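You operate a simulated robot arm through the tools that you are given. There is no shell and no other tool.

The job below is to be done with a simulated robot arm. You get a single attempt, and the scene is never put back.

TASK
Stir the stock into the soup and put the lid back on.
Fine: pour it from the measuring jug, stir with the grey spoon; both back. Set down upright: measuring jug.

Only the result counts: the job must be done as asked and must still hold three seconds after the hand-in. Knocking over, shifting, dropping, spilling or breaking anything else fails it. A push-on lid holds only when it is set on centred and level and pressed home; a screw cap is set on level and turned clockwise until tight.

THE ROBOT
A 7-joint arm with a two-finger parallel gripper, fixed in place. Base frame: the origin is at the foot of the arm, x ahead of it, y to its left, z up. Readings come in mm, rad, newtons and seconds.
Its first joint turns from -2.897 to 2.897 rad. Payload 1.57 kg.
The tool frame sits at the grasp point between the pads (the TCP): z along the fingers, y along the line on which they close. The tips reach 30 mm beyond it. Largest opening 110 mm; finger width 24, thickness 12; the body of the gripper, 48 by 112 mm, starts 78 mm behind the TCP.
Orientation is that of the tool frame in the base frame, as a unit quaternion [x, y, z, w]. With the fingers straight down and closing along the base's y, the tool's x points along the base's -x, its y along +y and its z along -z.

THE INTERFACE
- The arm moves only by the tool apply_moves. Its argument "steps" is a list of rows, each a list of 7 numbers: the shift along the base's x, y, z in cm, then the turn, a rotation vector about the base's x, y, z in rad, then the opening, from 0 (shut) to 1 (fully open). In form: [[x, y, z, ax, ay, az, grip], ...]. A call has 1 to 20 rows; each row is the pose to reach, as a shift and turn from the pose commanded when the call began. Rows are played at 5 a second. More than 50 mm and 0.15 rad between two rows, or a gripper value outside its range, and nothing of the call is played. A pose out of reach is approached as far as the arm can. The call stops where the force on the tool passes 40 N (or 10 N more than at its start, if that is more) or the arm is blocked; 0.2 s more then pass. The fingers move at their own pace (about 108 mm/s each) and stop on an object; they squeeze with about 32 N. The grip force told is the motor's: it shows also when the fingers shut on nothing. Time passes only in rows, and 0.2 s behind the last, so rows that repeat a pose let the fingers close. The reply holds the time, the measured pose of the TCP, the force on the tool along the base axes, the opening and the grip force, in the units named above and with some noise, with the torque about the TCP (base axes, N m) and any sound that the robot's microphone picked up.
- Cameras (640 x 400 px; columns grow to the right, rows downward): "scene" is fixed at [50.4, -500.7, 1601.6]; the picture's right is [0.35, -0.94, 0.00], its down [-0.86, -0.32, -0.41] and it looks along [0.38, 0.14, -0.91] (base axes); focal length 214 px, centre (320, 200). "wrist" rides on the gripper at [70, 16, -141] in the tool frame; the picture's right is [-0.23, 0.97, 0.00], its down [-0.85, -0.20, -0.48] and it looks along [-0.47, -0.11, 0.88] (tool axes); focal length 222 px, centre (320, 200). There is no depth. A picture from a camera that has moved, and an enlarged one, comes with that camera's place and axes in the base frame and with its lens.
- camera(camera): a new picture of that camera. No time passes.
- move_column(by): slides the trunk up (or, below 0, down) by that many mm; the arm rides with it, the base frame stays. It gives what a move gives, with no picture.
- enlarge(camera, box): a new picture of the part [left, top, right, bottom] of that camera's present view, enlarged. No time passes.
- hand_in(): hands the job in; it is judged then, once.

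Nothing tells you positions but the pictures and the camera data. Unless the task says otherwise, let go and move clear before handing in.

The tools are called after "Emit:" as name(argument=value, ...) on one line, values as JSON. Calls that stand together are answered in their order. apply_moves: Moves the arm, as the interface text tells. Its arguments: {"type":"object","properties":{"steps":{"type":"array","items":{"type":"array","items":{"type":"number"}}}},"required":["steps"]} The other tools are called the same way: move_column (by) slides the trunk up or down; camera (camera) takes a picture; enlarge (camera, box) takes an enlarged picture of a part of a camera's view; hand_in () hands the job in.

At the start:

```text
t: 0.0
tcp_pos: [225.5, -360.4, 1372.2]
orientation: [0.001, 1.0, 0.011, -0.01]
ft_force: [-0.2, -0.5, -0.7]
torque: [-0.04, 0.02, -0.02]
opening: 110.0
gripper_force: 0.1
trunk travel left (down, up): [-405.0, 205.0]
```

scene: 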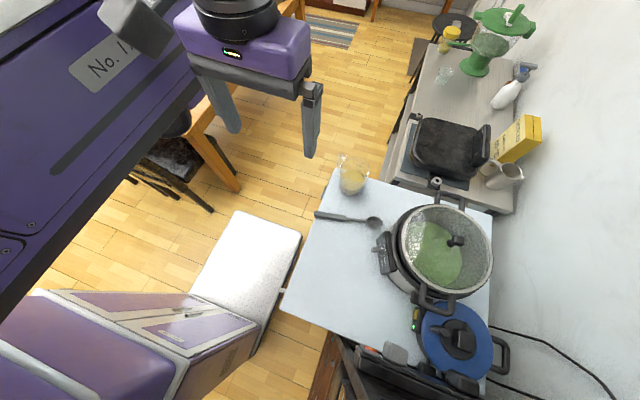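
wrist: 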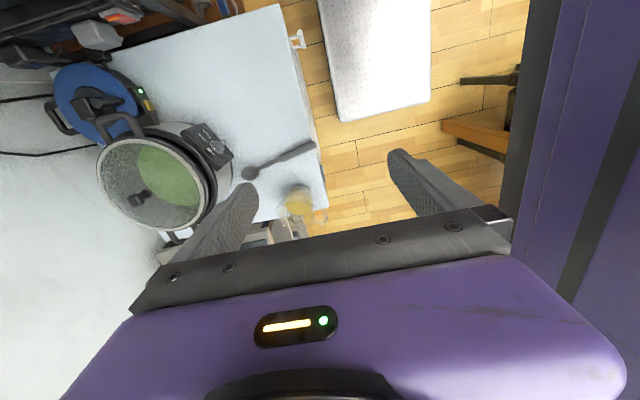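

I see a table with a pot under a glass lid, a grey spoon, a measuring jug with yellowish stock, and a blue lid on another pot. I'll look closer before moving anything.

Emit:
enlarge(camera="scene", box=[300, 140, 540, 290])

Emit:
enlarge(camera="scene", box=[360, 180, 520, 280])

Emit:
enlarge(camera="scene", box=[360, 270, 520, 370])

Emit:
enlarge(camera="wrist", box=[40, 50, 360, 250])

Emit:
enlarge(camera="scene", box=[300, 140, 420, 240])

```text
2.67 times, centred on (420, 215) of scene
camera zoom: at [50.4, -500.7, 1601.6], right [0.35, -0.94, 0.0], down [-0.86, -0.32, -0.41], along [0.38, 0.14, -0.91], focal length 572 px, centre (53, 160)
```

zoom: 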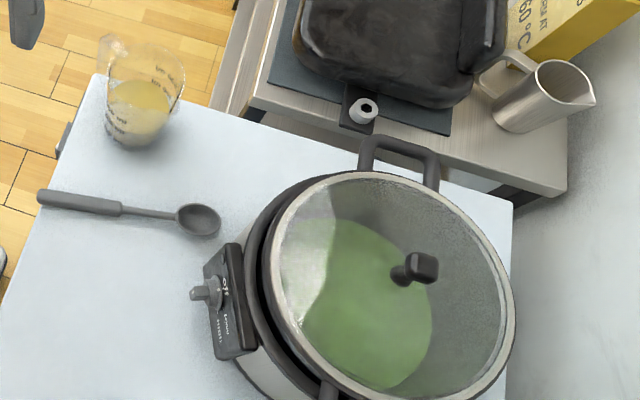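

```text
4.00 times, centred on (440, 230) of scene
camera zoom: at [50.4, -500.7, 1601.6], right [0.35, -0.94, 0.0], down [-0.86, -0.32, -0.41], along [0.38, 0.14, -0.91], focal length 858 px, centre (-160, 80)
```

zoom: 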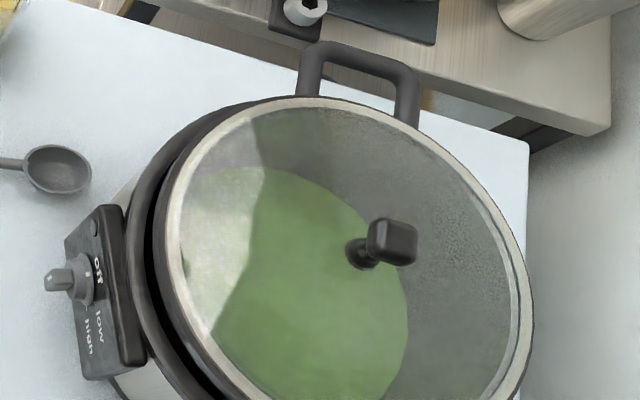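

```text
4.00 times, centred on (440, 320) of scene
camera zoom: at [50.4, -500.7, 1601.6], right [0.35, -0.94, 0.0], down [-0.86, -0.32, -0.41], along [0.38, 0.14, -0.91], focal length 858 px, centre (-160, -280)
```

zoom: 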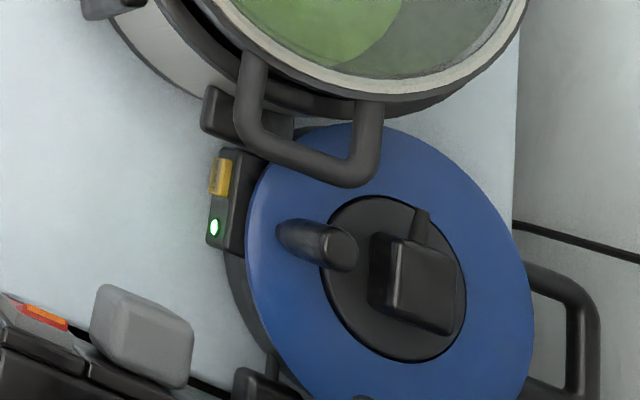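

```text
2.00 times, centred on (200, 150) of wrist
camera zoom: at [157.8, -346.7, 1514.9], right [0.23, 0.97, 0.02], down [0.86, -0.21, 0.46], along [0.45, -0.09, -0.89], focal length 444 px, centre (560, 300)
```

zoom: 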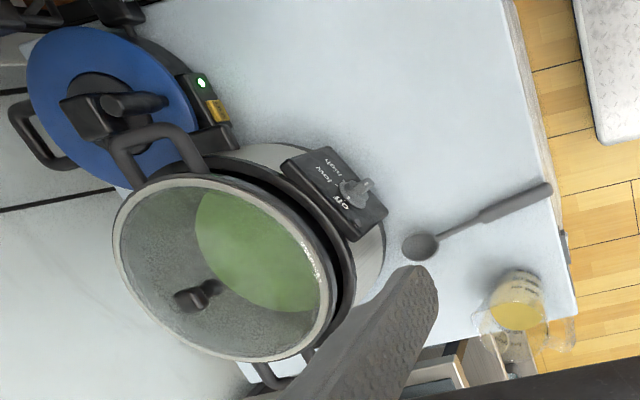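

```text
4.00 times, centred on (360, 190) of scene
camera zoom: at [50.4, -500.7, 1601.6], right [0.35, -0.94, 0.0], down [-0.86, -0.32, -0.41], along [0.38, 0.14, -0.91], focal length 858 px, centre (160, 240)
```

zoom: 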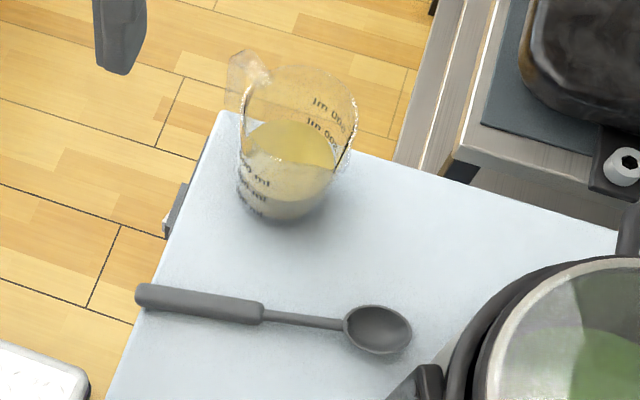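

The table is about z≈800 by a rough estimate, with the jug near (470,-490) and the pot near (305,-815). I'll move the wrist camera over the table for better parallax.

Emit:
apply_moves(steps=[[3, -3, -2, 0, 0, 0, 1], [6, -6, -4, 0, 0, 0, 1], [9, -9, -6, 0, 0, 0, 1], [11, -12, -8, 0, 0, 0, 1], [12, -15, -10, 0, 0, 0, 1], [12, -18, -12, 0, 0, 0, 1], [12, -21, -14, 0, 0, 0, 1]])

Emit:
camera(camera="wrist")

Emit:
camera(camera="scene")

```text
t: 1.6
tcp_pos: [343.4, -569.8, 1231.2]
orientation: [-0.001, 1.0, 0.011, -0.009]
ft_force: [0.4, -0.2, -0.2]
torque: [-0.04, 0.05, 0.03]
opening: 110.1
gripper_force: 0.1
trunk travel left (down, up): [-405.0, 205.0]
```

```text
taken
camera wrist: at [276.9, -556.4, 1374.4], right [0.23, 0.97, 0.02], down [0.86, -0.21, 0.46], along [0.45, -0.09, -0.89], focal length 222 px, centre (320, 200)
```

wrist: 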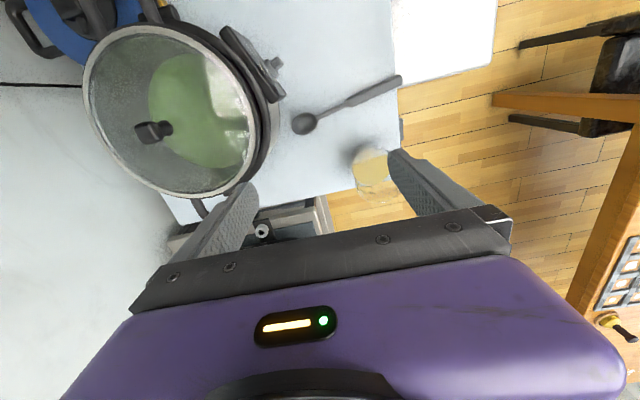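

```text
taken
```

scene: 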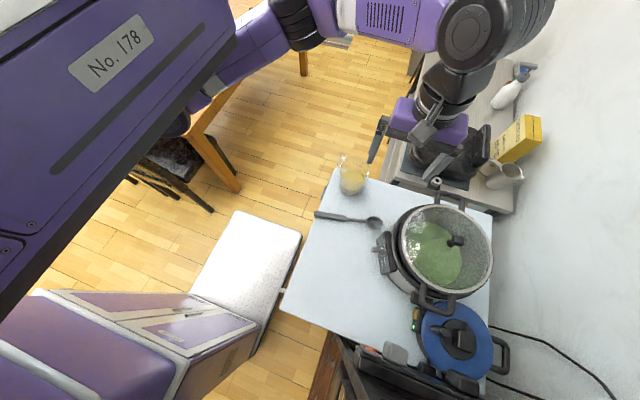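

I'll enlarge regions in this view to triangulate the jug, spoon and pot.

Emit:
enlarge(camera="wrist", box=[260, 60, 420, 220])

Emit:
enlarge(camera="wrist", box=[60, 0, 300, 220])

```text
2.50 times, centred on (340, 140) of wrist
camera zoom: at [276.9, -556.4, 1374.4], right [0.23, 0.97, 0.02], down [0.86, -0.21, 0.46], along [0.45, -0.09, -0.89], focal length 555 px, centre (270, 350)
```

zoom: 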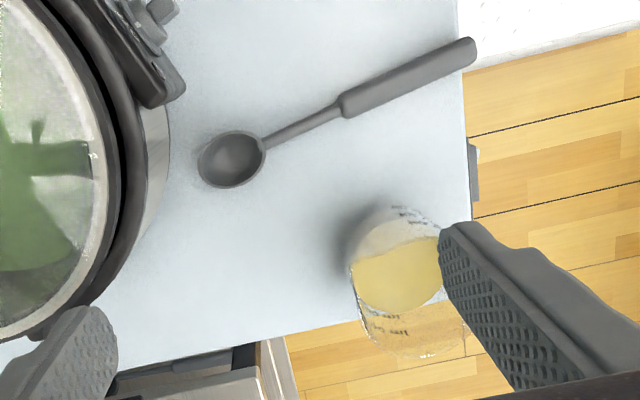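

```text
1.82 times, centred on (180, 110) of wrist
camera zoom: at [276.9, -556.4, 1374.4], right [0.23, 0.97, 0.02], down [0.86, -0.21, 0.46], along [0.45, -0.09, -0.89], focal length 404 px, centre (574, 364)
```

zoom: 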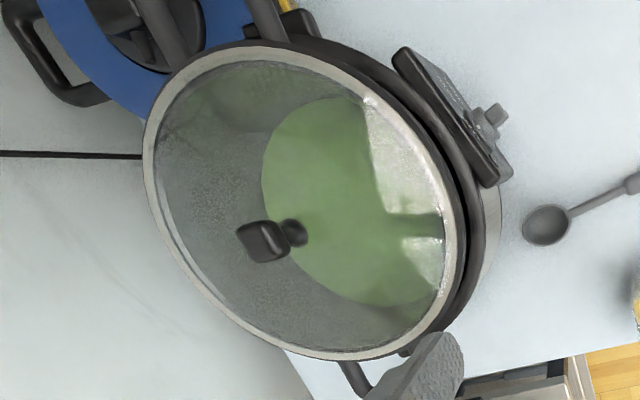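

Triangulation puts the table top near z≈850, the jug near (443,-480) and the lid knob near (280,-767, top ≈1085). I'll back off and yaw the wrist camera toward the pot for a more oblique view.

Emit:
apply_moves(steps=[[-2, 2, 0, 0, 0, -0.12, 1], [-4, 4, 0, 0, 0, -0.24, 1], [-6, 6, 0, 0, 0, -0.36, 1], [-8, 8, 0, 0, 0, -0.48, 1], [-10, 10, 0, 0, 0, -0.6, 1], [-12, 12, 0, 0, 0, -0.72, 1], [-14, 14, 0, 0, 0, -0.84, 1], [-15, 15, 0, 0, 0, -0.96, 1]])

Emit:
camera(camera="wrist")

Emit:
camera(camera="scene")

```text
t: 3.4
tcp_pos: [194.0, -421.8, 1232.3]
orientation: [0.463, 0.886, 0.014, -0.004]
ft_force: [0.1, 0.2, 0.0]
torque: [0.01, -0.01, -0.03]
opening: 110.1
gripper_force: 0.1
trunk travel left (down, up): [-405.0, 205.0]
```

```text
taken
camera wrist: at [167.0, -358.6, 1374.9], right [0.93, 0.37, 0.02], down [0.32, -0.83, 0.46], along [0.18, -0.42, -0.89], focal length 222 px, centre (320, 200)
```

wrist: 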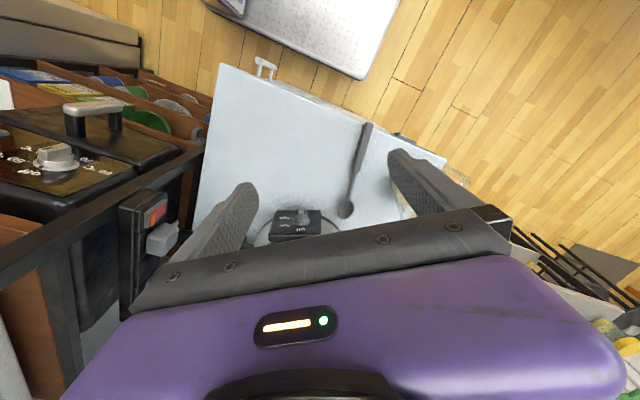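

```text
taken
```

scene: 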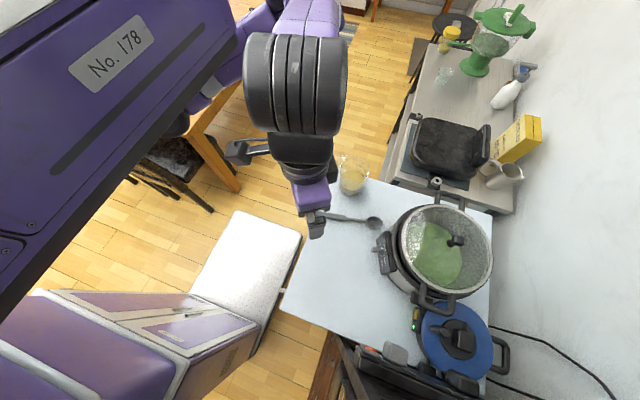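

The gripper body hides the pot from here, so I'll pitch the tool outward to look obliquely at the pot and measure its rim, lid and knob heights.

Emit:
apply_moves(steps=[[0, 0, 0, -0.11, -0.077, 0, 1], [0, 0, 0, -0.22, -0.154, 0, 1], [0, 0, 0, -0.33, -0.231, 0, 1], [0, 0, 0, -0.44, -0.308, 0, 1], [0, 0, 0, -0.55, -0.385, 0, 1]])

Emit:
camera(camera="wrist")

```text
t: 4.8
tcp_pos: [236.3, -429.2, 1212.0]
orientation: [0.396, 0.873, -0.109, 0.264]
ft_force: [0.0, -0.4, 1.1]
torque: [0.01, 0.0, -0.02]
opening: 110.0
gripper_force: 0.0
trunk travel left (down, up): [-405.0, 205.0]
stopped in row 5: the arm was blocked; the commanded pose is now the measured one
```

```text
taken
camera wrist: at [158.3, -317.9, 1291.0], right [0.85, 0.5, 0.14], down [0.14, -0.48, 0.86], along [0.5, -0.72, -0.48], focal length 222 px, centre (320, 200)
```

wrist: 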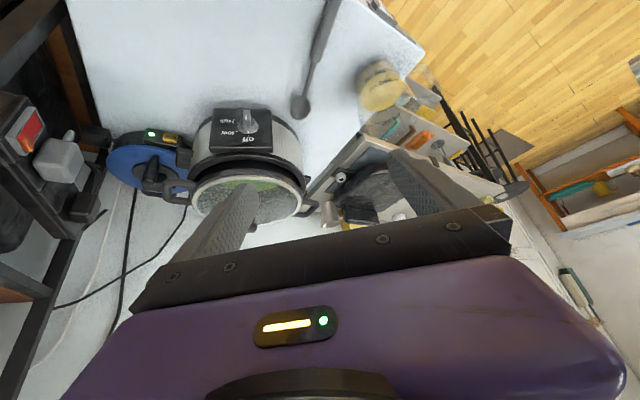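

Emit:
enlarge(camera="wrist", box=[160, 60, 360, 240])

Emit:
enlarge(camera="wrist", box=[270, 0, 450, 140])

Emit:
camera(camera="scene")

```text
2.22 times, centred on (260, 150) of wrist
camera zoom: at [158.3, -317.9, 1291.0], right [0.85, 0.5, 0.14], down [0.14, -0.48, 0.86], along [0.5, -0.72, -0.48], focal length 494 px, centre (453, 311)
```

zoom: 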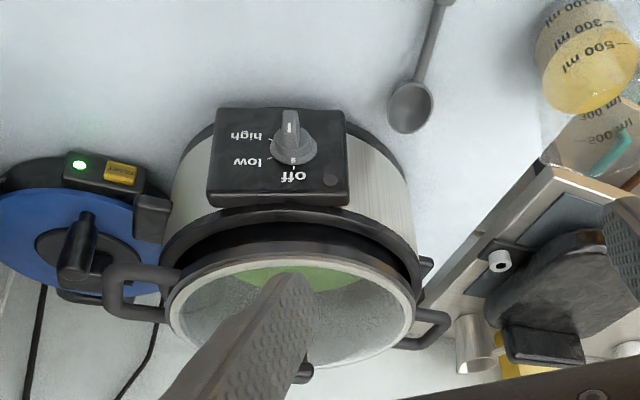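

```text
2.86 times, centred on (360, 70) of wrist
camera zoom: at [158.3, -317.9, 1291.0], right [0.85, 0.5, 0.14], down [0.14, -0.48, 0.86], along [0.5, -0.72, -0.48], focal length 635 px, centre (206, 571)
```

zoom: 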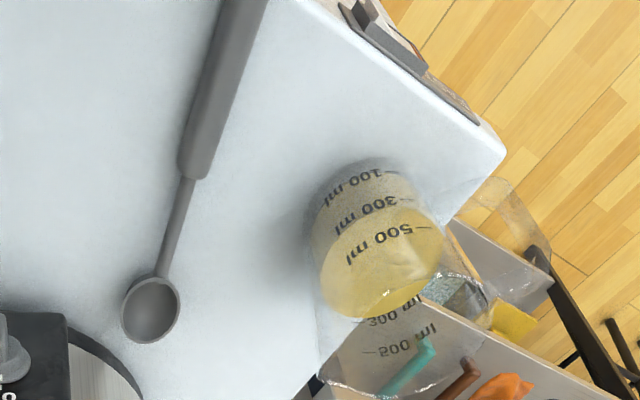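

```text
taken
```

scene: 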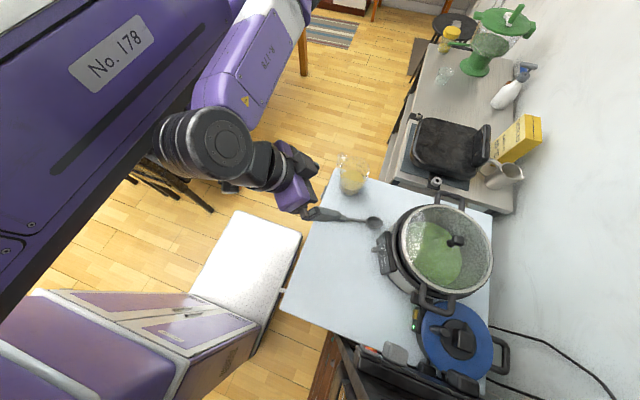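

The jug's spout appears to face −y, toward the pot, with its handle at +y. I'll level the tool again and go above the pot to locate the lid knob precisely.

Emit:
apply_moves(steps=[[0.3, -2, 2, 0.0635, 0.0533, -0.0155, 1], [0.6, -6, 4, 0.127, 0.1065, -0.031, 1], [1.0, -10, 5, 0.1906, 0.1598, -0.0464, 1], [1.4, -14, 5, 0.2541, 0.213, -0.0619, 1], [1.8, -18, 5, 0.3177, 0.2663, -0.0774, 1], [2.2, -22, 5, 0.3812, 0.3195, -0.0928, 1], [2.4, -26, 5, 0.4447, 0.3728, -0.1083, 1]])

Emit:
camera(camera="wrist")

```text
t: 6.2
tcp_pos: [394.6, -645.5, 1256.5]
orientation: [0.366, 0.93, -0.009, 0.043]
ft_force: [-0.7, 0.9, 1.1]
torque: [-0.02, -0.03, 0.01]
opening: 110.2
gripper_force: 0.1
out of reach, approached as far as the arm can: row 7
trunk travel left (down, up): [-405.0, 205.0]
stopped in row 7: the arm was blocked; the commanded pose is now the measured one
```

```text
taken
camera wrist: at [343.4, -578.2, 1390.9], right [0.83, 0.56, 0.03], down [0.45, -0.7, 0.55], along [0.33, -0.44, -0.84], focal length 222 px, centre (320, 200)
```

wrist: 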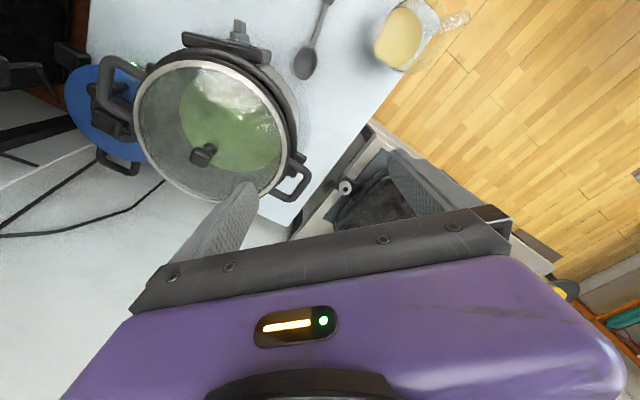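

The arm stopped short there, likely a wrist/elbow limit with that yaw. I'll restore the default yaw and approach the pot from there.

Emit:
apply_moves(steps=[[-1, 0.5, 0, 0.003, 0.0146, 0.1246, 1], [-2, 1, 0, 0.006, 0.0293, 0.2492, 1], [-3, 1.5, 0, 0.009, 0.0439, 0.3738, 1], [-4, 2, 0, 0.012, 0.0585, 0.4985, 1], [-5, 2.5, 0, 0.015, 0.0732, 0.6231, 1], [-5.5, 2.5, 0, 0.0184, 0.0878, 0.7477, 1]])

Emit:
camera(camera="scene")

```text
t: 7.6
tcp_pos: [341.5, -619.6, 1255.9]
orientation: [-0.003, 1.0, -0.001, 0.001]
ft_force: [0.2, 0.0, 0.1]
torque: [0.01, 0.0, -0.01]
opening: 109.9
gripper_force: 0.1
trunk travel left (down, up): [-405.0, 205.0]
```

```text
taken
```

scene: 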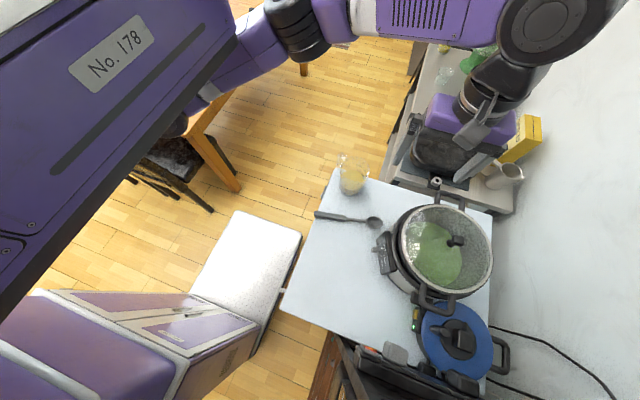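

Emit:
apply_moves(steps=[[-1.5, -3.5, 0, 0, 0, 0, 1], [-3, -7, 0, 0, 0, 0, 1], [-4.5, -10.5, 0, 0, 0, 0, 1], [-6.2, -13, 0, 0, 0, 0, 1]])

Emit:
camera(camera="wrist")

Emit:
camera(camera="scene")

```text
t: 8.2
tcp_pos: [471.2, -648.3, 1244.9]
orientation: [-0.115, 0.993, 0.008, 0.0]
ft_force: [-0.4, 1.3, -0.1]
torque: [-0.01, -0.02, 0.02]
opening: 110.2
gripper_force: 0.1
out of reach, approached as far as the arm can: row 2
trunk travel left (down, up): [-405.0, 205.0]
stopped in row 2: the arm was blocked; the commanded pose is now the measured one
```

```text
taken
camera wrist: at [400.2, -649.8, 1385.6], right [0.0, 1.0, 0.02], down [0.88, -0.01, 0.48], along [0.48, 0.02, -0.88], focal length 222 px, centre (320, 200)
```

wrist: 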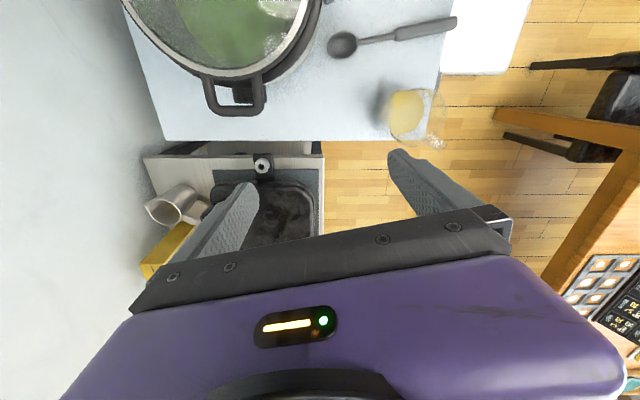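

```text
taken
```

scene: 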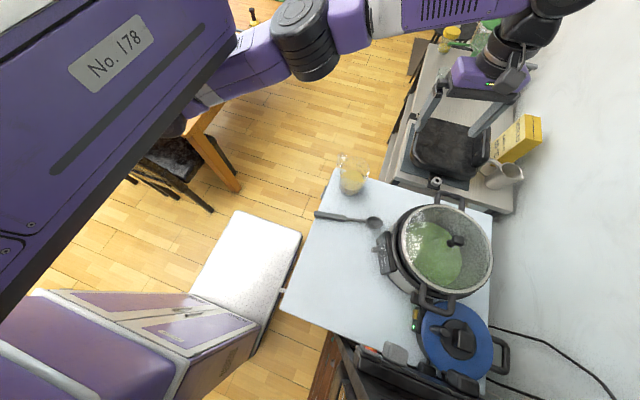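

The arm's reach toward −y seems restricted in this configuration. I'll run a small diagnostic move back toward +y and watch how the big purple "No.178" body behaves.

Emit:
apply_moves(steps=[[0, 4, 0, 0, 0, 0, 1], [0, 8, 0, 0, 0, 0, 1], [0, 12, 0, 0, 0, 0, 1], [0, 16, 0, 0, 0, 0, 1], [0, 20, 0, 0, 0, 0, 1], [0, 24, 0, 0, 0, 0, 1]])

Emit:
camera(camera="scene")

```text
t: 9.6
tcp_pos: [470.0, -408.2, 1246.6]
orientation: [-0.115, 0.993, 0.009, 0.0]
ft_force: [-0.7, -0.3, -0.3]
torque: [0.05, -0.01, 0.02]
opening: 110.0
gripper_force: 0.0
trunk travel left (down, up): [-405.0, 205.0]
```

```text
taken
```

scene: 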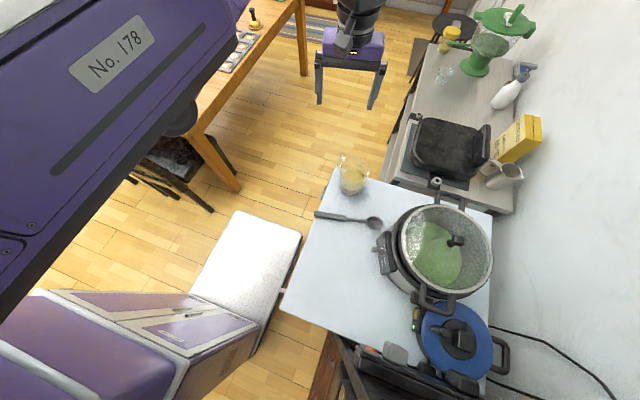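

The purple box is static, so the limit is about arm reach at this height. I'll try approaching the pot lower (TCP z≈1160) where reach should be larger.

Emit:
apply_moves(steps=[[-2, -3, -2, 0, 0, -0.05, 1], [-4, -6, -4, 0, 0, -0.1, 1], [-6, -9, -6, 0, 0, -0.15, 1], [-8, -12, -8, 0, 0, -0.2, 1], [-10, -15, -9, 0, 0, -0.25, 1], [-12, -18, -9, 0, 0, -0.3, 1]])

Emit:
camera(camera="scene")

```text
t: 11.0
tcp_pos: [353.0, -589.0, 1154.0]
orientation: [0.035, 0.999, 0.009, 0.0]
ft_force: [0.7, 0.1, 0.1]
torque: [-0.03, 0.02, 0.04]
opening: 110.1
gripper_force: 0.1
trunk travel left (down, up): [-405.0, 205.0]
```

```text
taken
```

scene: 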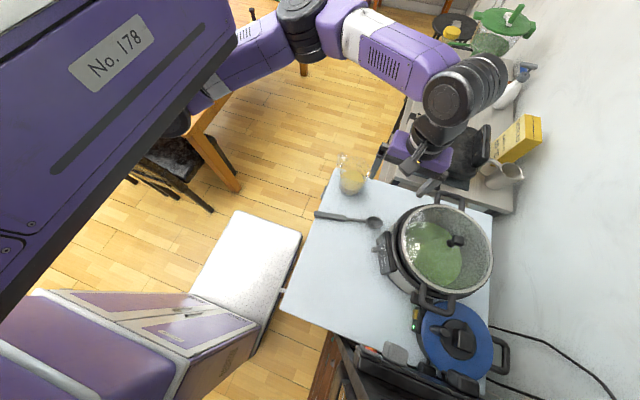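

Emit:
apply_moves(steps=[[-1, -2, 0, 0, 0, 0, 1], [-2, -4, 0, 0, 0, 0, 1], [-3, -6, 0, 0, 0, 0, 1], [-4, -8, 0, 0, 0, 0, 1]])

Emit:
camera(camera="scene")

```text
t: 12.0
tcp_pos: [313.6, -669.6, 1154.5]
orientation: [0.035, 0.999, 0.008, 0.001]
ft_force: [0.2, 0.1, -0.1]
torque: [0.01, 0.02, 0.05]
opening: 110.0
gripper_force: 0.1
trunk travel left (down, up): [-405.0, 205.0]
```

```text
taken
```

scene: 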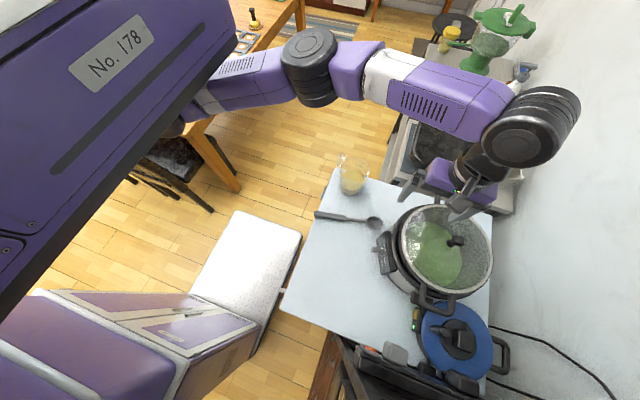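

Emit:
apply_moves(steps=[[-0.5, -2, 0, 0, 0, 0, 1], [-1, -4, 0, 0, 0, 0, 1], [-1.5, -6, 0, 0, 0, 0, 1], [-2, -8, 0, 0, 0, 0, 1]])

Emit:
camera(camera="scene")

Emit:
camera(camera="wrist")

```text
t: 13.0
tcp_pos: [300.9, -700.6, 1150.6]
orientation: [0.035, 0.999, 0.009, 0.001]
ft_force: [1.0, -0.7, 0.6]
torque: [0.0, 0.02, 0.05]
opening: 110.2
gripper_force: 0.1
out of reach, approached as far as the arm can: row 2, 3, 4
trunk travel left (down, up): [-405.0, 205.0]
```

```text
taken
```

scene: 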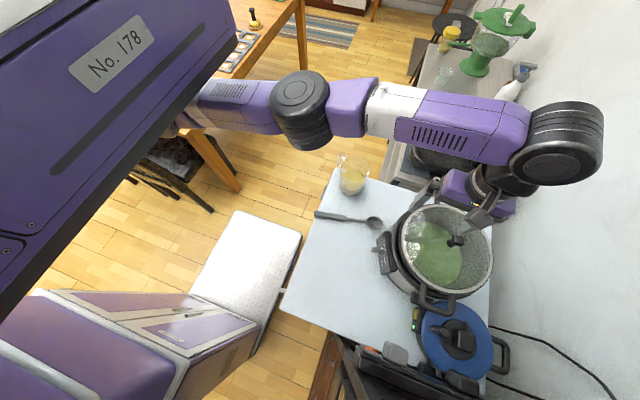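

```text
taken
camera wrist: at [232.2, -680.8, 1292.5], right [0.29, 0.96, 0.02], down [0.84, -0.27, 0.48], along [0.46, -0.13, -0.88], focal length 222 px, centre (320, 200)
```

wrist: 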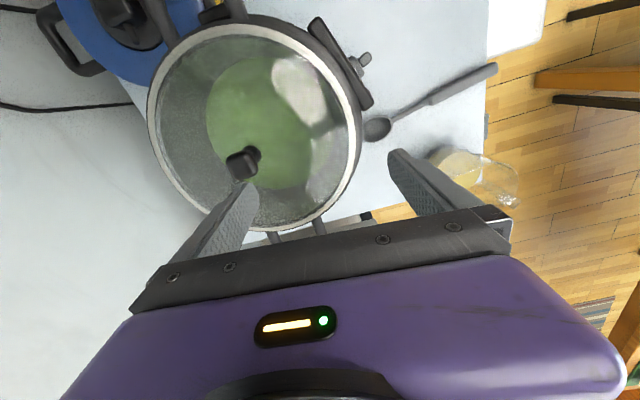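

The arm is nearly straight here, so it's at its reach limit at this height; the shoulder must be well below. Raising the trunk should extend the reach over the pot, so I'll lift it.

Emit:
move_column(by=120)

Emit:
camera(camera="scene")

```text
t: 14.5
tcp_pos: [300.7, -700.3, 1272.5]
orientation: [0.035, 0.999, 0.009, 0.0]
ft_force: [-0.4, 0.4, -0.5]
torque: [-0.01, 0.02, 0.01]
opening: 109.9
gripper_force: 0.1
trunk travel left (down, up): [-525.0, 85.0]
```

```text
taken
```

scene: 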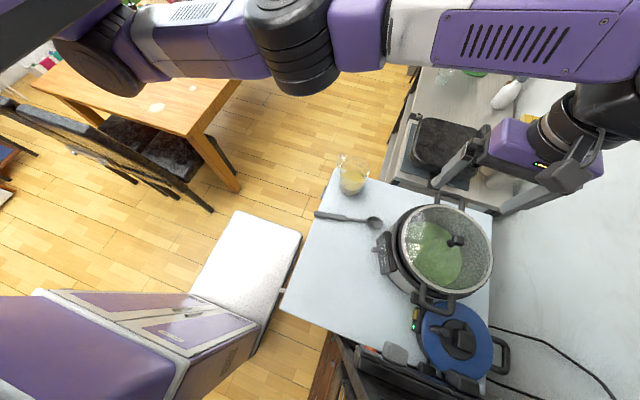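

The trunk lift reveals the arm: shoulder ring near image-left, arm straight toward the pot. I'll bend it slightly and watch which joints move, to understand the reach.

Emit:
apply_moves(steps=[[0, 3, -3, 0, 0, 0, 1], [0, 6, -6, 0, 0, 0, 1], [0, 8, -9, 0, 0, 0, 1]])

Emit:
camera(camera="scene")

```text
t: 15.3
tcp_pos: [302.0, -618.3, 1181.2]
orientation: [0.033, 0.999, 0.009, 0.002]
ft_force: [0.2, -0.9, -0.1]
torque: [0.01, -0.01, -0.01]
opening: 110.0
gripper_force: 0.0
trunk travel left (down, up): [-525.0, 85.0]
```

```text
taken
```

scene: 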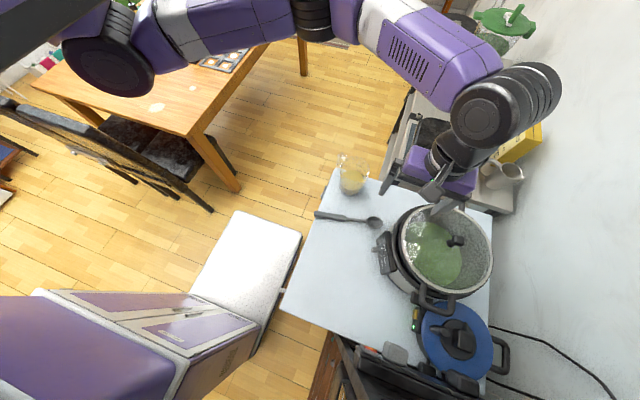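

Emit:
apply_moves(steps=[[-0.4, -3, 0, 0, 0, 0, 1], [-0.8, -6, 0, 0, 0, 0, 1], [-1.2, -9, 0, 0, 0, 0, 1], [-1.6, -12, 0, 0, 0, 0, 1], [-2, -15, 0, 0, 0, 0, 1]])

Emit:
camera(camera="scene")

```text
t: 16.5
tcp_pos: [287.8, -715.6, 1180.2]
orientation: [0.035, 0.999, 0.009, 0.001]
ft_force: [1.0, 0.5, 0.0]
torque: [0.0, 0.05, 0.01]
opening: 110.1
gripper_force: 0.0
out of reach, approached as far as the arm can: row 4, 5
trunk travel left (down, up): [-525.0, 85.0]
```

```text
taken
```

scene: 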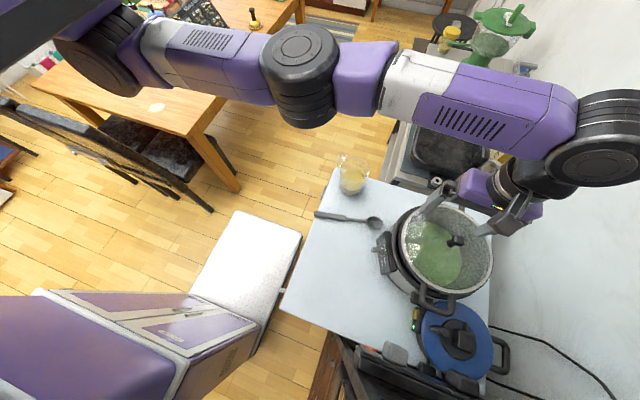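

I've worked out the geometry: the arm's shoulder centre acts at about (258, 0, 1364 now), with a max shoulder–wrist distance of about 720 mm. The pot knob therefore needs a slight outward tilt of the tool. I'll yaw the tool −90° so it closes along x, and tilt it 0.3 rad outward for a look at the lid.

Emit:
apply_moves(steps=[[0, 2, 0, -0.0219, -0.0204, -0.1353, 1], [0, 4, 0, -0.0439, -0.0409, -0.2707, 1], [0, 6, 0, -0.0658, -0.0613, -0.406, 1], [0, 7.5, 0, -0.0878, -0.0817, -0.5413, 1], [0, 9, 0, -0.1097, -0.1022, -0.6766, 1], [0, 10, 0, -0.1317, -0.1226, -0.812, 1], [0, 10.5, 0, -0.1536, -0.1431, -0.9473, 1], [0, 11, 0, -0.1756, -0.1635, -1.0826, 1], [0, 11.5, 0, -0.1975, -0.1839, -1.2179, 1], [0, 11.8, 0, -0.2195, -0.2044, -1.3533, 1], [0, 11.8, 0, -0.2414, -0.2248, -1.4886, 1]])

Emit:
camera(camera="wrist")

Emit:
camera(camera="scene")

```text
t: 18.9
tcp_pos: [287.1, -595.3, 1181.8]
orientation: [0.699, 0.699, -0.1, 0.112]
ft_force: [0.0, -0.7, -0.7]
torque: [-0.03, 0.04, -0.01]
opening: 109.9
gripper_force: 0.0
trunk travel left (down, up): [-525.0, 85.0]
```

```text
taken
camera wrist: at [301.6, -486.7, 1296.1], right [0.97, -0.21, 0.08], down [-0.21, -0.67, 0.71], along [-0.09, -0.71, -0.7], focal length 222 px, centre (320, 200)
```

wrist: 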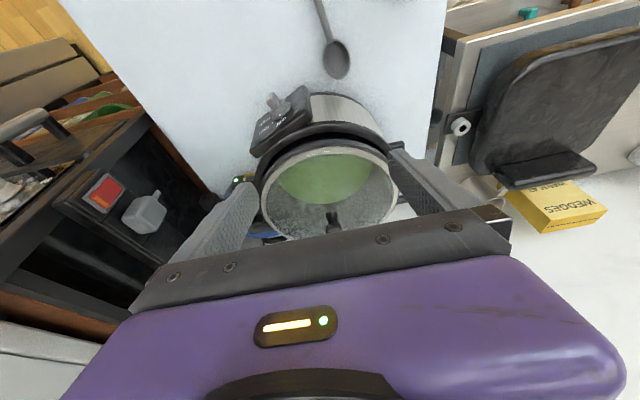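

```text
taken
```

scene: 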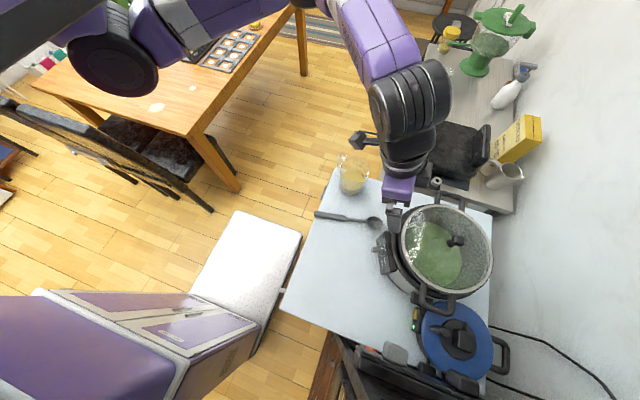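

Emit:
enlarge(camera="wrist", box=[240, 80, 420, 240])

```text
2.50 times, centred on (330, 160) of wrist
camera zoom: at [301.6, -486.7, 1296.1], right [0.97, -0.21, 0.08], down [-0.21, -0.67, 0.71], along [-0.09, -0.71, -0.7], focal length 555 px, centre (295, 300)
```

zoom: 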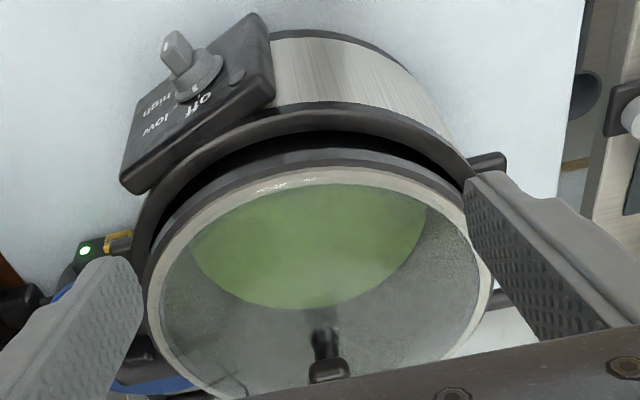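

Emit:
apply_moves(steps=[[0, -2.5, 1, 0, 0, 0, 1], [0, -5, 2, 0, 0, 0, 1], [0, -7.5, 3, 0, 0, 0, 1], [0, -10, 4, 0, 0, 0, 1], [0, -12, 5, 0, 0, 0, 1]])

Emit:
camera(camera="wrist")

Emit:
enlarge(camera="wrist", box=[220, 60, 420, 230])

```text
t: 20.1
tcp_pos: [288.9, -717.1, 1230.6]
orientation: [0.698, 0.701, -0.099, 0.112]
ft_force: [0.2, -0.1, 0.1]
torque: [0.01, 0.0, -0.01]
opening: 110.1
gripper_force: 0.0
trunk travel left (down, up): [-525.0, 85.0]
```

```text
taken
camera wrist: at [303.3, -607.1, 1345.1], right [0.97, -0.21, 0.08], down [-0.21, -0.68, 0.71], along [-0.09, -0.71, -0.7], focal length 222 px, centre (320, 200)
```

wrist: 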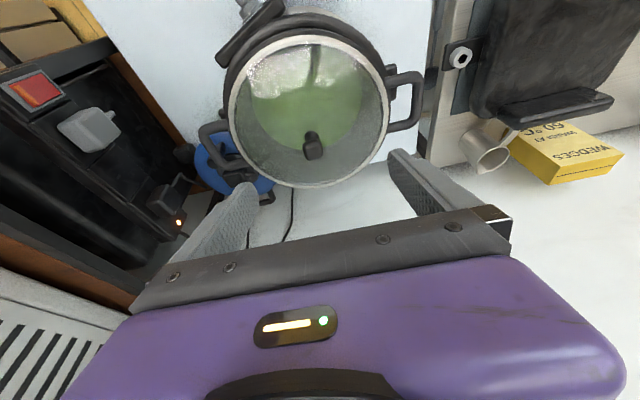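

```text
2.35 times, centred on (320, 145) of wrist
camera zoom: at [303.3, -607.1, 1345.1], right [0.97, -0.21, 0.08], down [-0.21, -0.68, 0.71], along [-0.09, -0.71, -0.7], focal length 523 px, centre (320, 329)
```

zoom: 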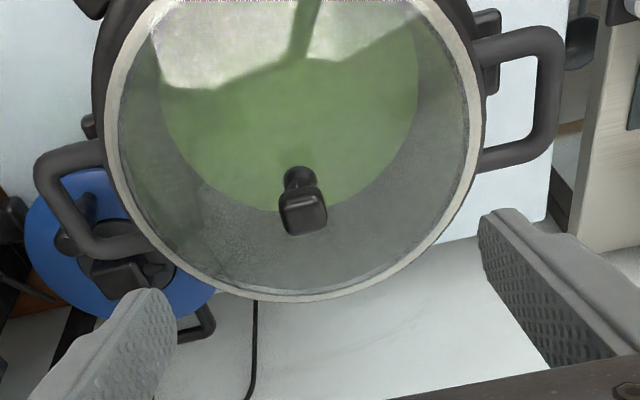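

The knob is at about (281, −772), top near z≈1090, and the lid rim radius is about 114 mm at z≈1035. I'll straighten the closing axis and move just above the knob.

Emit:
apply_moves(steps=[[-0.3, -2, -2, 0, 0.006, -0.002, 1], [-0.6, -4, -4, 0, 0.012, -0.004, 1], [-0.8, -5.5, -6, 0, 0.0176, -0.006, 1], [-0.8, -5.5, -8, 0, 0.0176, -0.006, 1]])

Emit:
camera(camera="wrist")

Emit:
enlarge(camera="scene", box=[380, 180, 520, 280])

```text
t: 21.1
tcp_pos: [282.1, -770.4, 1153.5]
orientation: [0.699, 0.699, -0.107, 0.106]
ft_force: [0.5, -0.2, 0.1]
torque: [0.0, 0.02, 0.04]
opening: 110.0
gripper_force: 0.0
trunk travel left (down, up): [-525.0, 85.0]
```

```text
taken
camera wrist: at [297.4, -662.0, 1266.2], right [0.97, -0.22, 0.07], down [-0.2, -0.67, 0.71], along [-0.11, -0.71, -0.7], focal length 222 px, centre (320, 200)
```

wrist: 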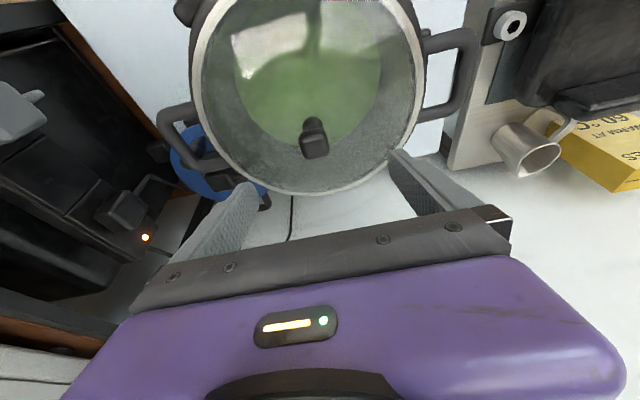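

```text
4.00 times, centred on (450, 230) of scene
camera zoom: at [50.4, -500.7, 1601.6], right [0.35, -0.94, 0.0], down [-0.86, -0.32, -0.41], along [0.38, 0.14, -0.91], focal length 858 px, centre (-200, 80)
```

zoom: 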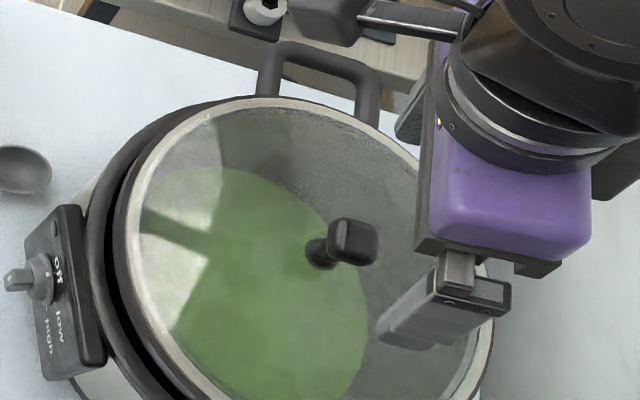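

Emit:
apply_moves(steps=[[-0.2, -0.2, -2, 0, 0, 0, 1], [-0.2, -0.25, -4, 0, 0, 0, 1], [-0.2, -0.25, -5.5, 0, 0, 0, 1], [-0.2, -0.25, -6.3, 0, 0, 0, 1]])

Emit:
enlarge(camera="wrist", box=[220, 100, 420, 240])

Emit:
enlarge(camera="scene", box=[400, 190, 520, 270])

```text
t: 22.1
tcp_pos: [277.1, -773.4, 1088.3]
orientation: [0.7, 0.698, -0.107, 0.105]
ft_force: [-0.9, 0.4, -0.2]
torque: [-0.02, 0.01, -0.02]
opening: 110.0
gripper_force: 0.1
trunk travel left (down, up): [-525.0, 85.0]
```

```text
2.86 times, centred on (320, 170) of wrist
camera zoom: at [294.4, -663.8, 1202.7], right [0.97, -0.22, 0.07], down [-0.2, -0.67, 0.71], along [-0.11, -0.71, -0.7], focal length 635 px, centre (320, 286)
```

zoom: 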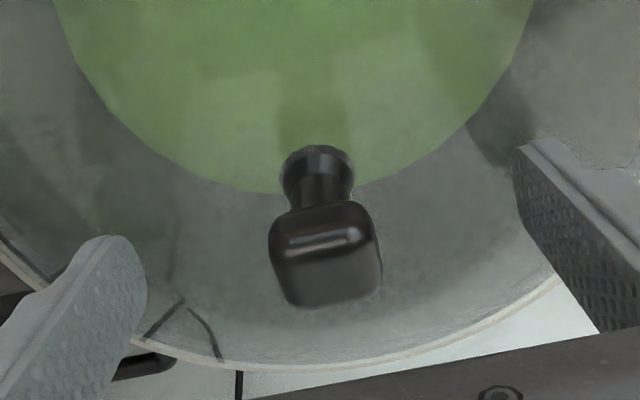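

```text
5.00 times, centred on (460, 230) of scene
camera zoom: at [50.4, -500.7, 1601.6], right [0.35, -0.94, 0.0], down [-0.86, -0.32, -0.41], along [0.38, 0.14, -0.91], focal length 1072 px, centre (-380, 50)
```

zoom: 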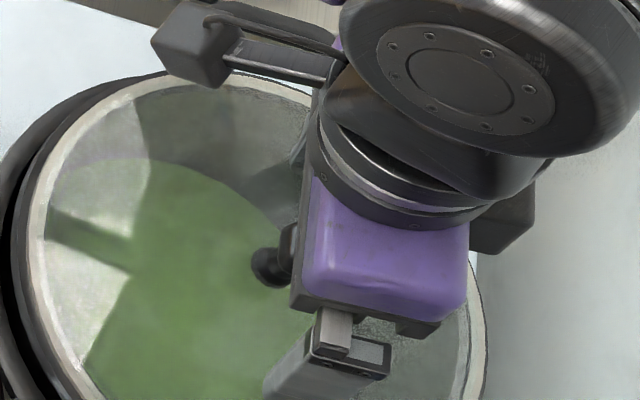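

The knob sits centred between the fingers, about 3 mm off in x. I'll correct that and close on the knob.

Emit:
apply_moves(steps=[[0.3, -0.1, 0, 0, 0, 0, 1], [0.3, -0.1, 0, 0, 0, 0, 0.6], [0.3, -0.1, 0, 0, 0, 0, 0.3], [0.3, -0.1, 0, 0, 0, 0, 0.1], [0.3, -0.1, 0, 0, 0, 0, 0.1], [0.3, -0.1, 0, 0, 0, 0, 0.1]])

Emit:
enlarge(camera="wrist", box=[220, 100, 420, 240])

```text
t: 23.5
tcp_pos: [281.3, -775.1, 1090.8]
orientation: [0.7, 0.698, -0.108, 0.107]
ft_force: [-0.1, -2.5, 27.0]
torque: [0.74, -0.09, -0.15]
opening: 25.7
gripper_force: 32.2
trunk travel left (down, up): [-525.0, 85.0]
```

```text
2.86 times, centred on (320, 170) of wrist
camera zoom: at [297.4, -665.0, 1205.1], right [0.97, -0.22, 0.07], down [-0.2, -0.67, 0.71], along [-0.11, -0.71, -0.7], focal length 635 px, centre (320, 286)
```

zoom: 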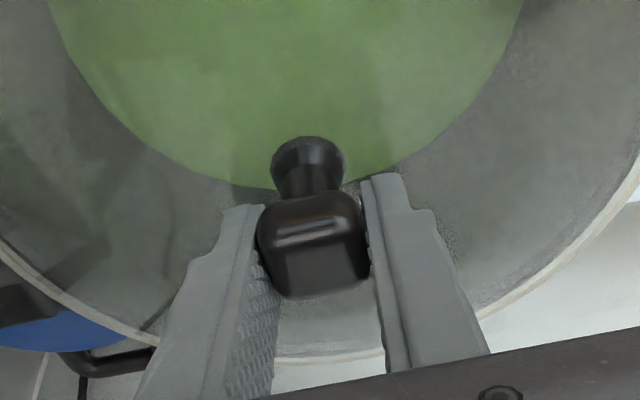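

Grip is on (25.7 mm) but there's a 27 N upward push, so I'll raise a little to see whether the lid lifts cleanly.

Emit:
apply_moves(steps=[[0, 0, 0.3, 0, 0, 0, 0.1], [0, 0, 0.6, 0, 0, 0, 0.1], [0, 0, 0.6, 0, 0, 0, 0.1]])

Emit:
enlarge(camera="wrist", box=[220, 100, 420, 240])

```text
t: 24.3
tcp_pos: [281.5, -773.3, 1092.0]
orientation: [0.699, 0.699, -0.104, 0.104]
ft_force: [-0.1, 0.0, 0.1]
torque: [-0.02, 0.0, 0.01]
opening: 25.9
gripper_force: 31.8
trunk travel left (down, up): [-525.0, 85.0]
```

```text
2.86 times, centred on (320, 170) of wrist
camera zoom: at [297.7, -664.8, 1206.6], right [0.97, -0.22, 0.07], down [-0.2, -0.68, 0.71], along [-0.11, -0.7, -0.7], focal length 635 px, centre (320, 286)
```

zoom: 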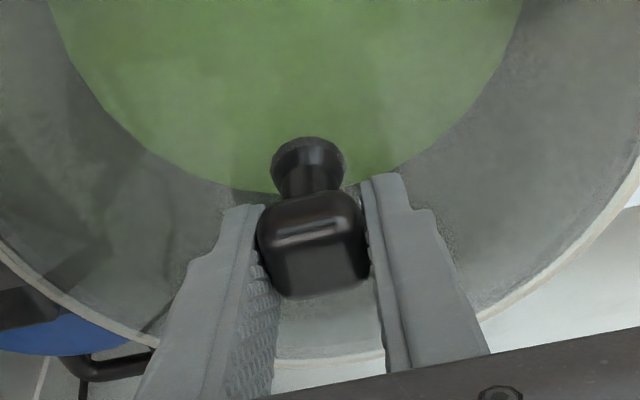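

Force is now zero with TCP at (281.5, −773.3, 1092.0), which is my reference for seating the lid. I'll lift it slowly.

Emit:
apply_moves(steps=[[0, 0, 0.5, 0, 0, 0, 0.1], [0, 0, 1, 0, 0, 0, 0.1], [0, 0, 1.5, 0, 0, 0, 0.1], [0, 0, 2, 0, 0, 0, 0.1]])

Emit:
camera(camera="wrist")

Emit:
camera(camera="scene")

```text
t: 25.3
tcp_pos: [280.4, -774.3, 1114.9]
orientation: [0.7, 0.699, -0.106, 0.105]
ft_force: [0.2, -0.2, -3.4]
torque: [-0.02, 0.01, 0.03]
opening: 25.8
gripper_force: 32.0
trunk travel left (down, up): [-525.0, 85.0]
```

```text
taken
camera wrist: at [297.2, -666.0, 1228.9], right [0.97, -0.22, 0.07], down [-0.2, -0.67, 0.71], along [-0.11, -0.71, -0.7], focal length 222 px, centre (320, 200)
```

wrist: 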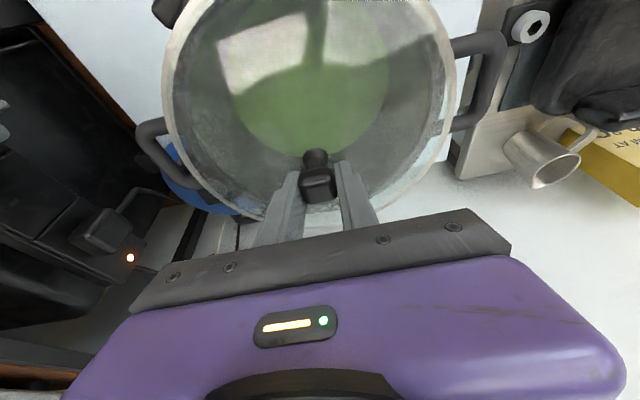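

```text
taken
```

scene: 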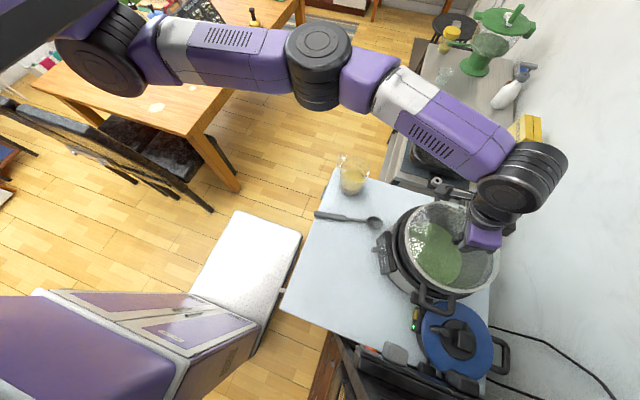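

The lid is off (weighs ~3.4 N). I'll raise it clear, then carry it level to the free table area near (110, −528).

Emit:
apply_moves(steps=[[0, 0, 2, 0, 0, 0, 0.1], [0, 0, 4, 0, 0, 0, 0.1], [0, 0, 6, 0, 0, 0, 0.1], [-1.5, 2.2, 6.5, 0, 0, 0, 0.1], [-3.5, 5, 6.5, 0, 0, 0, 0.1], [-5.5, 7.8, 6.5, 0, 0, 0, 0.1], [-7.5, 10.6, 6.5, 0, 0, 0, 0.1], [-9.5, 13.5, 6.5, 0, 0, 0, 0.1], [-11.5, 16.5, 6.5, 0, 0, 0, 0.1], [-13.5, 19.5, 6.5, 0, 0, 0, 0.1], [-15.5, 22.2, 6.5, 0, 0, 0, 0.1], [-17, 24.6, 6.5, 0, 0, 0, 0.1]])

Emit:
camera(camera="scene")

Emit:
camera(camera="wrist")

```text
t: 27.9
tcp_pos: [111.0, -530.4, 1179.9]
orientation: [0.699, 0.699, -0.106, 0.106]
ft_force: [0.1, 0.1, -4.2]
torque: [-0.02, 0.0, 0.03]
opening: 26.0
gripper_force: 32.0
trunk travel left (down, up): [-525.0, 85.0]
```

```text
taken
```

scene: 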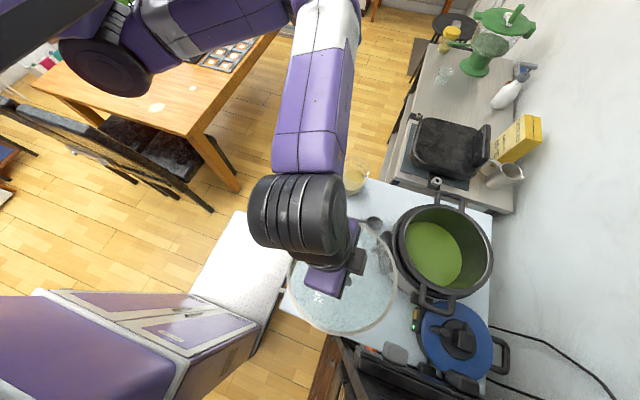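

```text
taken
camera wrist: at [127.2, -421.5, 1294.3], right [0.97, -0.22, 0.07], down [-0.2, -0.67, 0.71], along [-0.11, -0.71, -0.7], focal length 222 px, centre (320, 200)
```

wrist: 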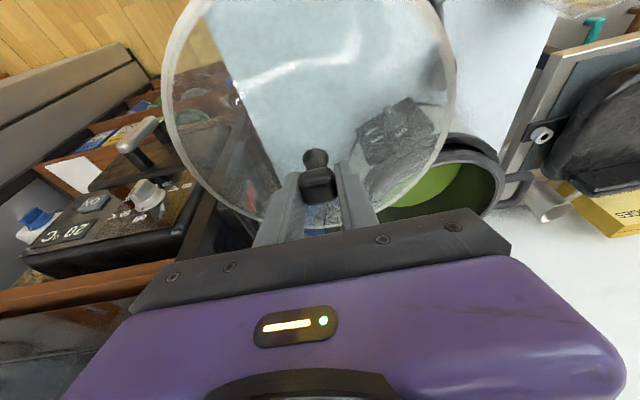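

Lid is over the free area with clearance from the cooker's control panel (~30 mm). I'll descend to a little above the table.

Emit:
apply_moves(steps=[[0, 0, -4, 0, 0, 0, 0.1], [0, 0, -8, 0, 0, 0, 0.1], [0, 0, -12, 0, 0, 0, 0.1], [0, 0, -16, 0, 0, 0, 0.1], [0, 0, -20, 0, 0, 0, 0.1], [0, 0, -23.5, 0, 0, 0, 0.1]])

Emit:
camera(camera="scene")

Emit:
camera(camera="wrist")

```text
t: 29.3
tcp_pos: [112.2, -531.1, 944.6]
orientation: [0.699, 0.699, -0.107, 0.106]
ft_force: [-0.2, -0.3, -2.7]
torque: [-0.05, -0.02, 0.03]
opening: 25.8
gripper_force: 32.2
trunk travel left (down, up): [-525.0, 85.0]
```

```text
taken
```

scene: 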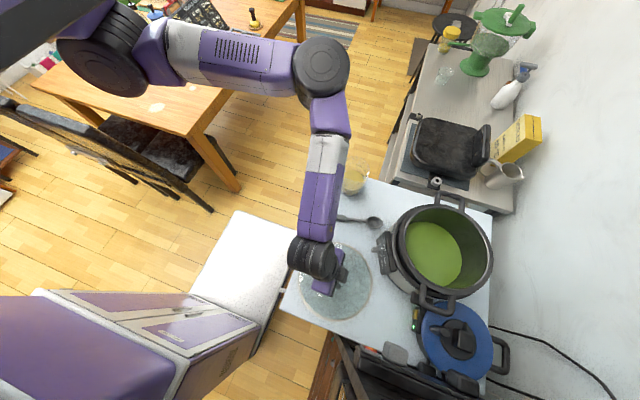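

```text
taken
camera wrist: at [128.8, -422.0, 1058.4], right [0.97, -0.22, 0.07], down [-0.2, -0.67, 0.71], along [-0.11, -0.71, -0.7], focal length 222 px, centre (320, 200)
```

wrist: 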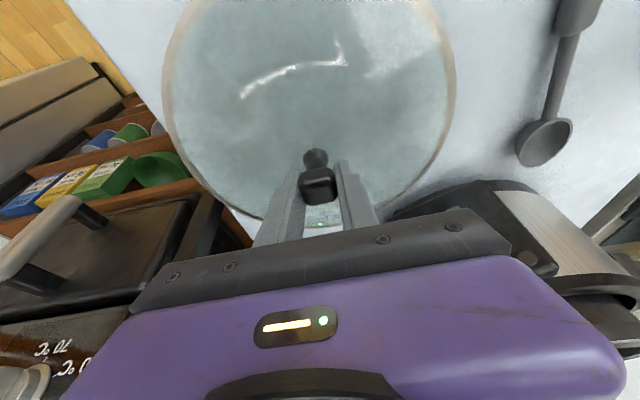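

Emit:
apply_moves(steps=[[0, 0, -0.8, 0, 0, 0, 0.1], [0, 0, -1.6, 0, 0, 0, 0.1], [0, 0, -2.0, 0, 0, 0, 0.1], [0, 0, -2.3, 0, 0, 0, 0.1], [0, 0, -2.5, 0, 0, 0, 0.1]])

```text
t: 30.5
tcp_pos: [111.3, -530.3, 920.2]
orientation: [0.699, 0.7, -0.106, 0.105]
ft_force: [0.1, 0.3, -4.1]
torque: [-0.04, 0.01, -0.01]
opening: 26.1
gripper_force: 32.5
trunk travel left (down, up): [-525.0, 85.0]
```

Emit:
apply_moves(steps=[[0, 0, -0.3, 0, 0, 0, 0.1], [0, 0, -0.5, 0, 0, 0, 0.1], [0, 0, -0.7, 0, 0, 0, 0.1], [0, 0, -0.9, 0, 0, 0, 0.1]])

```text
t: 31.6
tcp_pos: [110.7, -532.1, 916.8]
orientation: [0.699, 0.699, -0.11, 0.107]
ft_force: [1.0, 2.2, 16.4]
torque: [1.13, -0.32, -0.08]
opening: 25.7
gripper_force: 31.5
trunk travel left (down, up): [-525.0, 85.0]
stopped in row 4: the force on the tool passed its limit at 43 N (the readings are from after the stop); the commanded pose is now the measured one
```

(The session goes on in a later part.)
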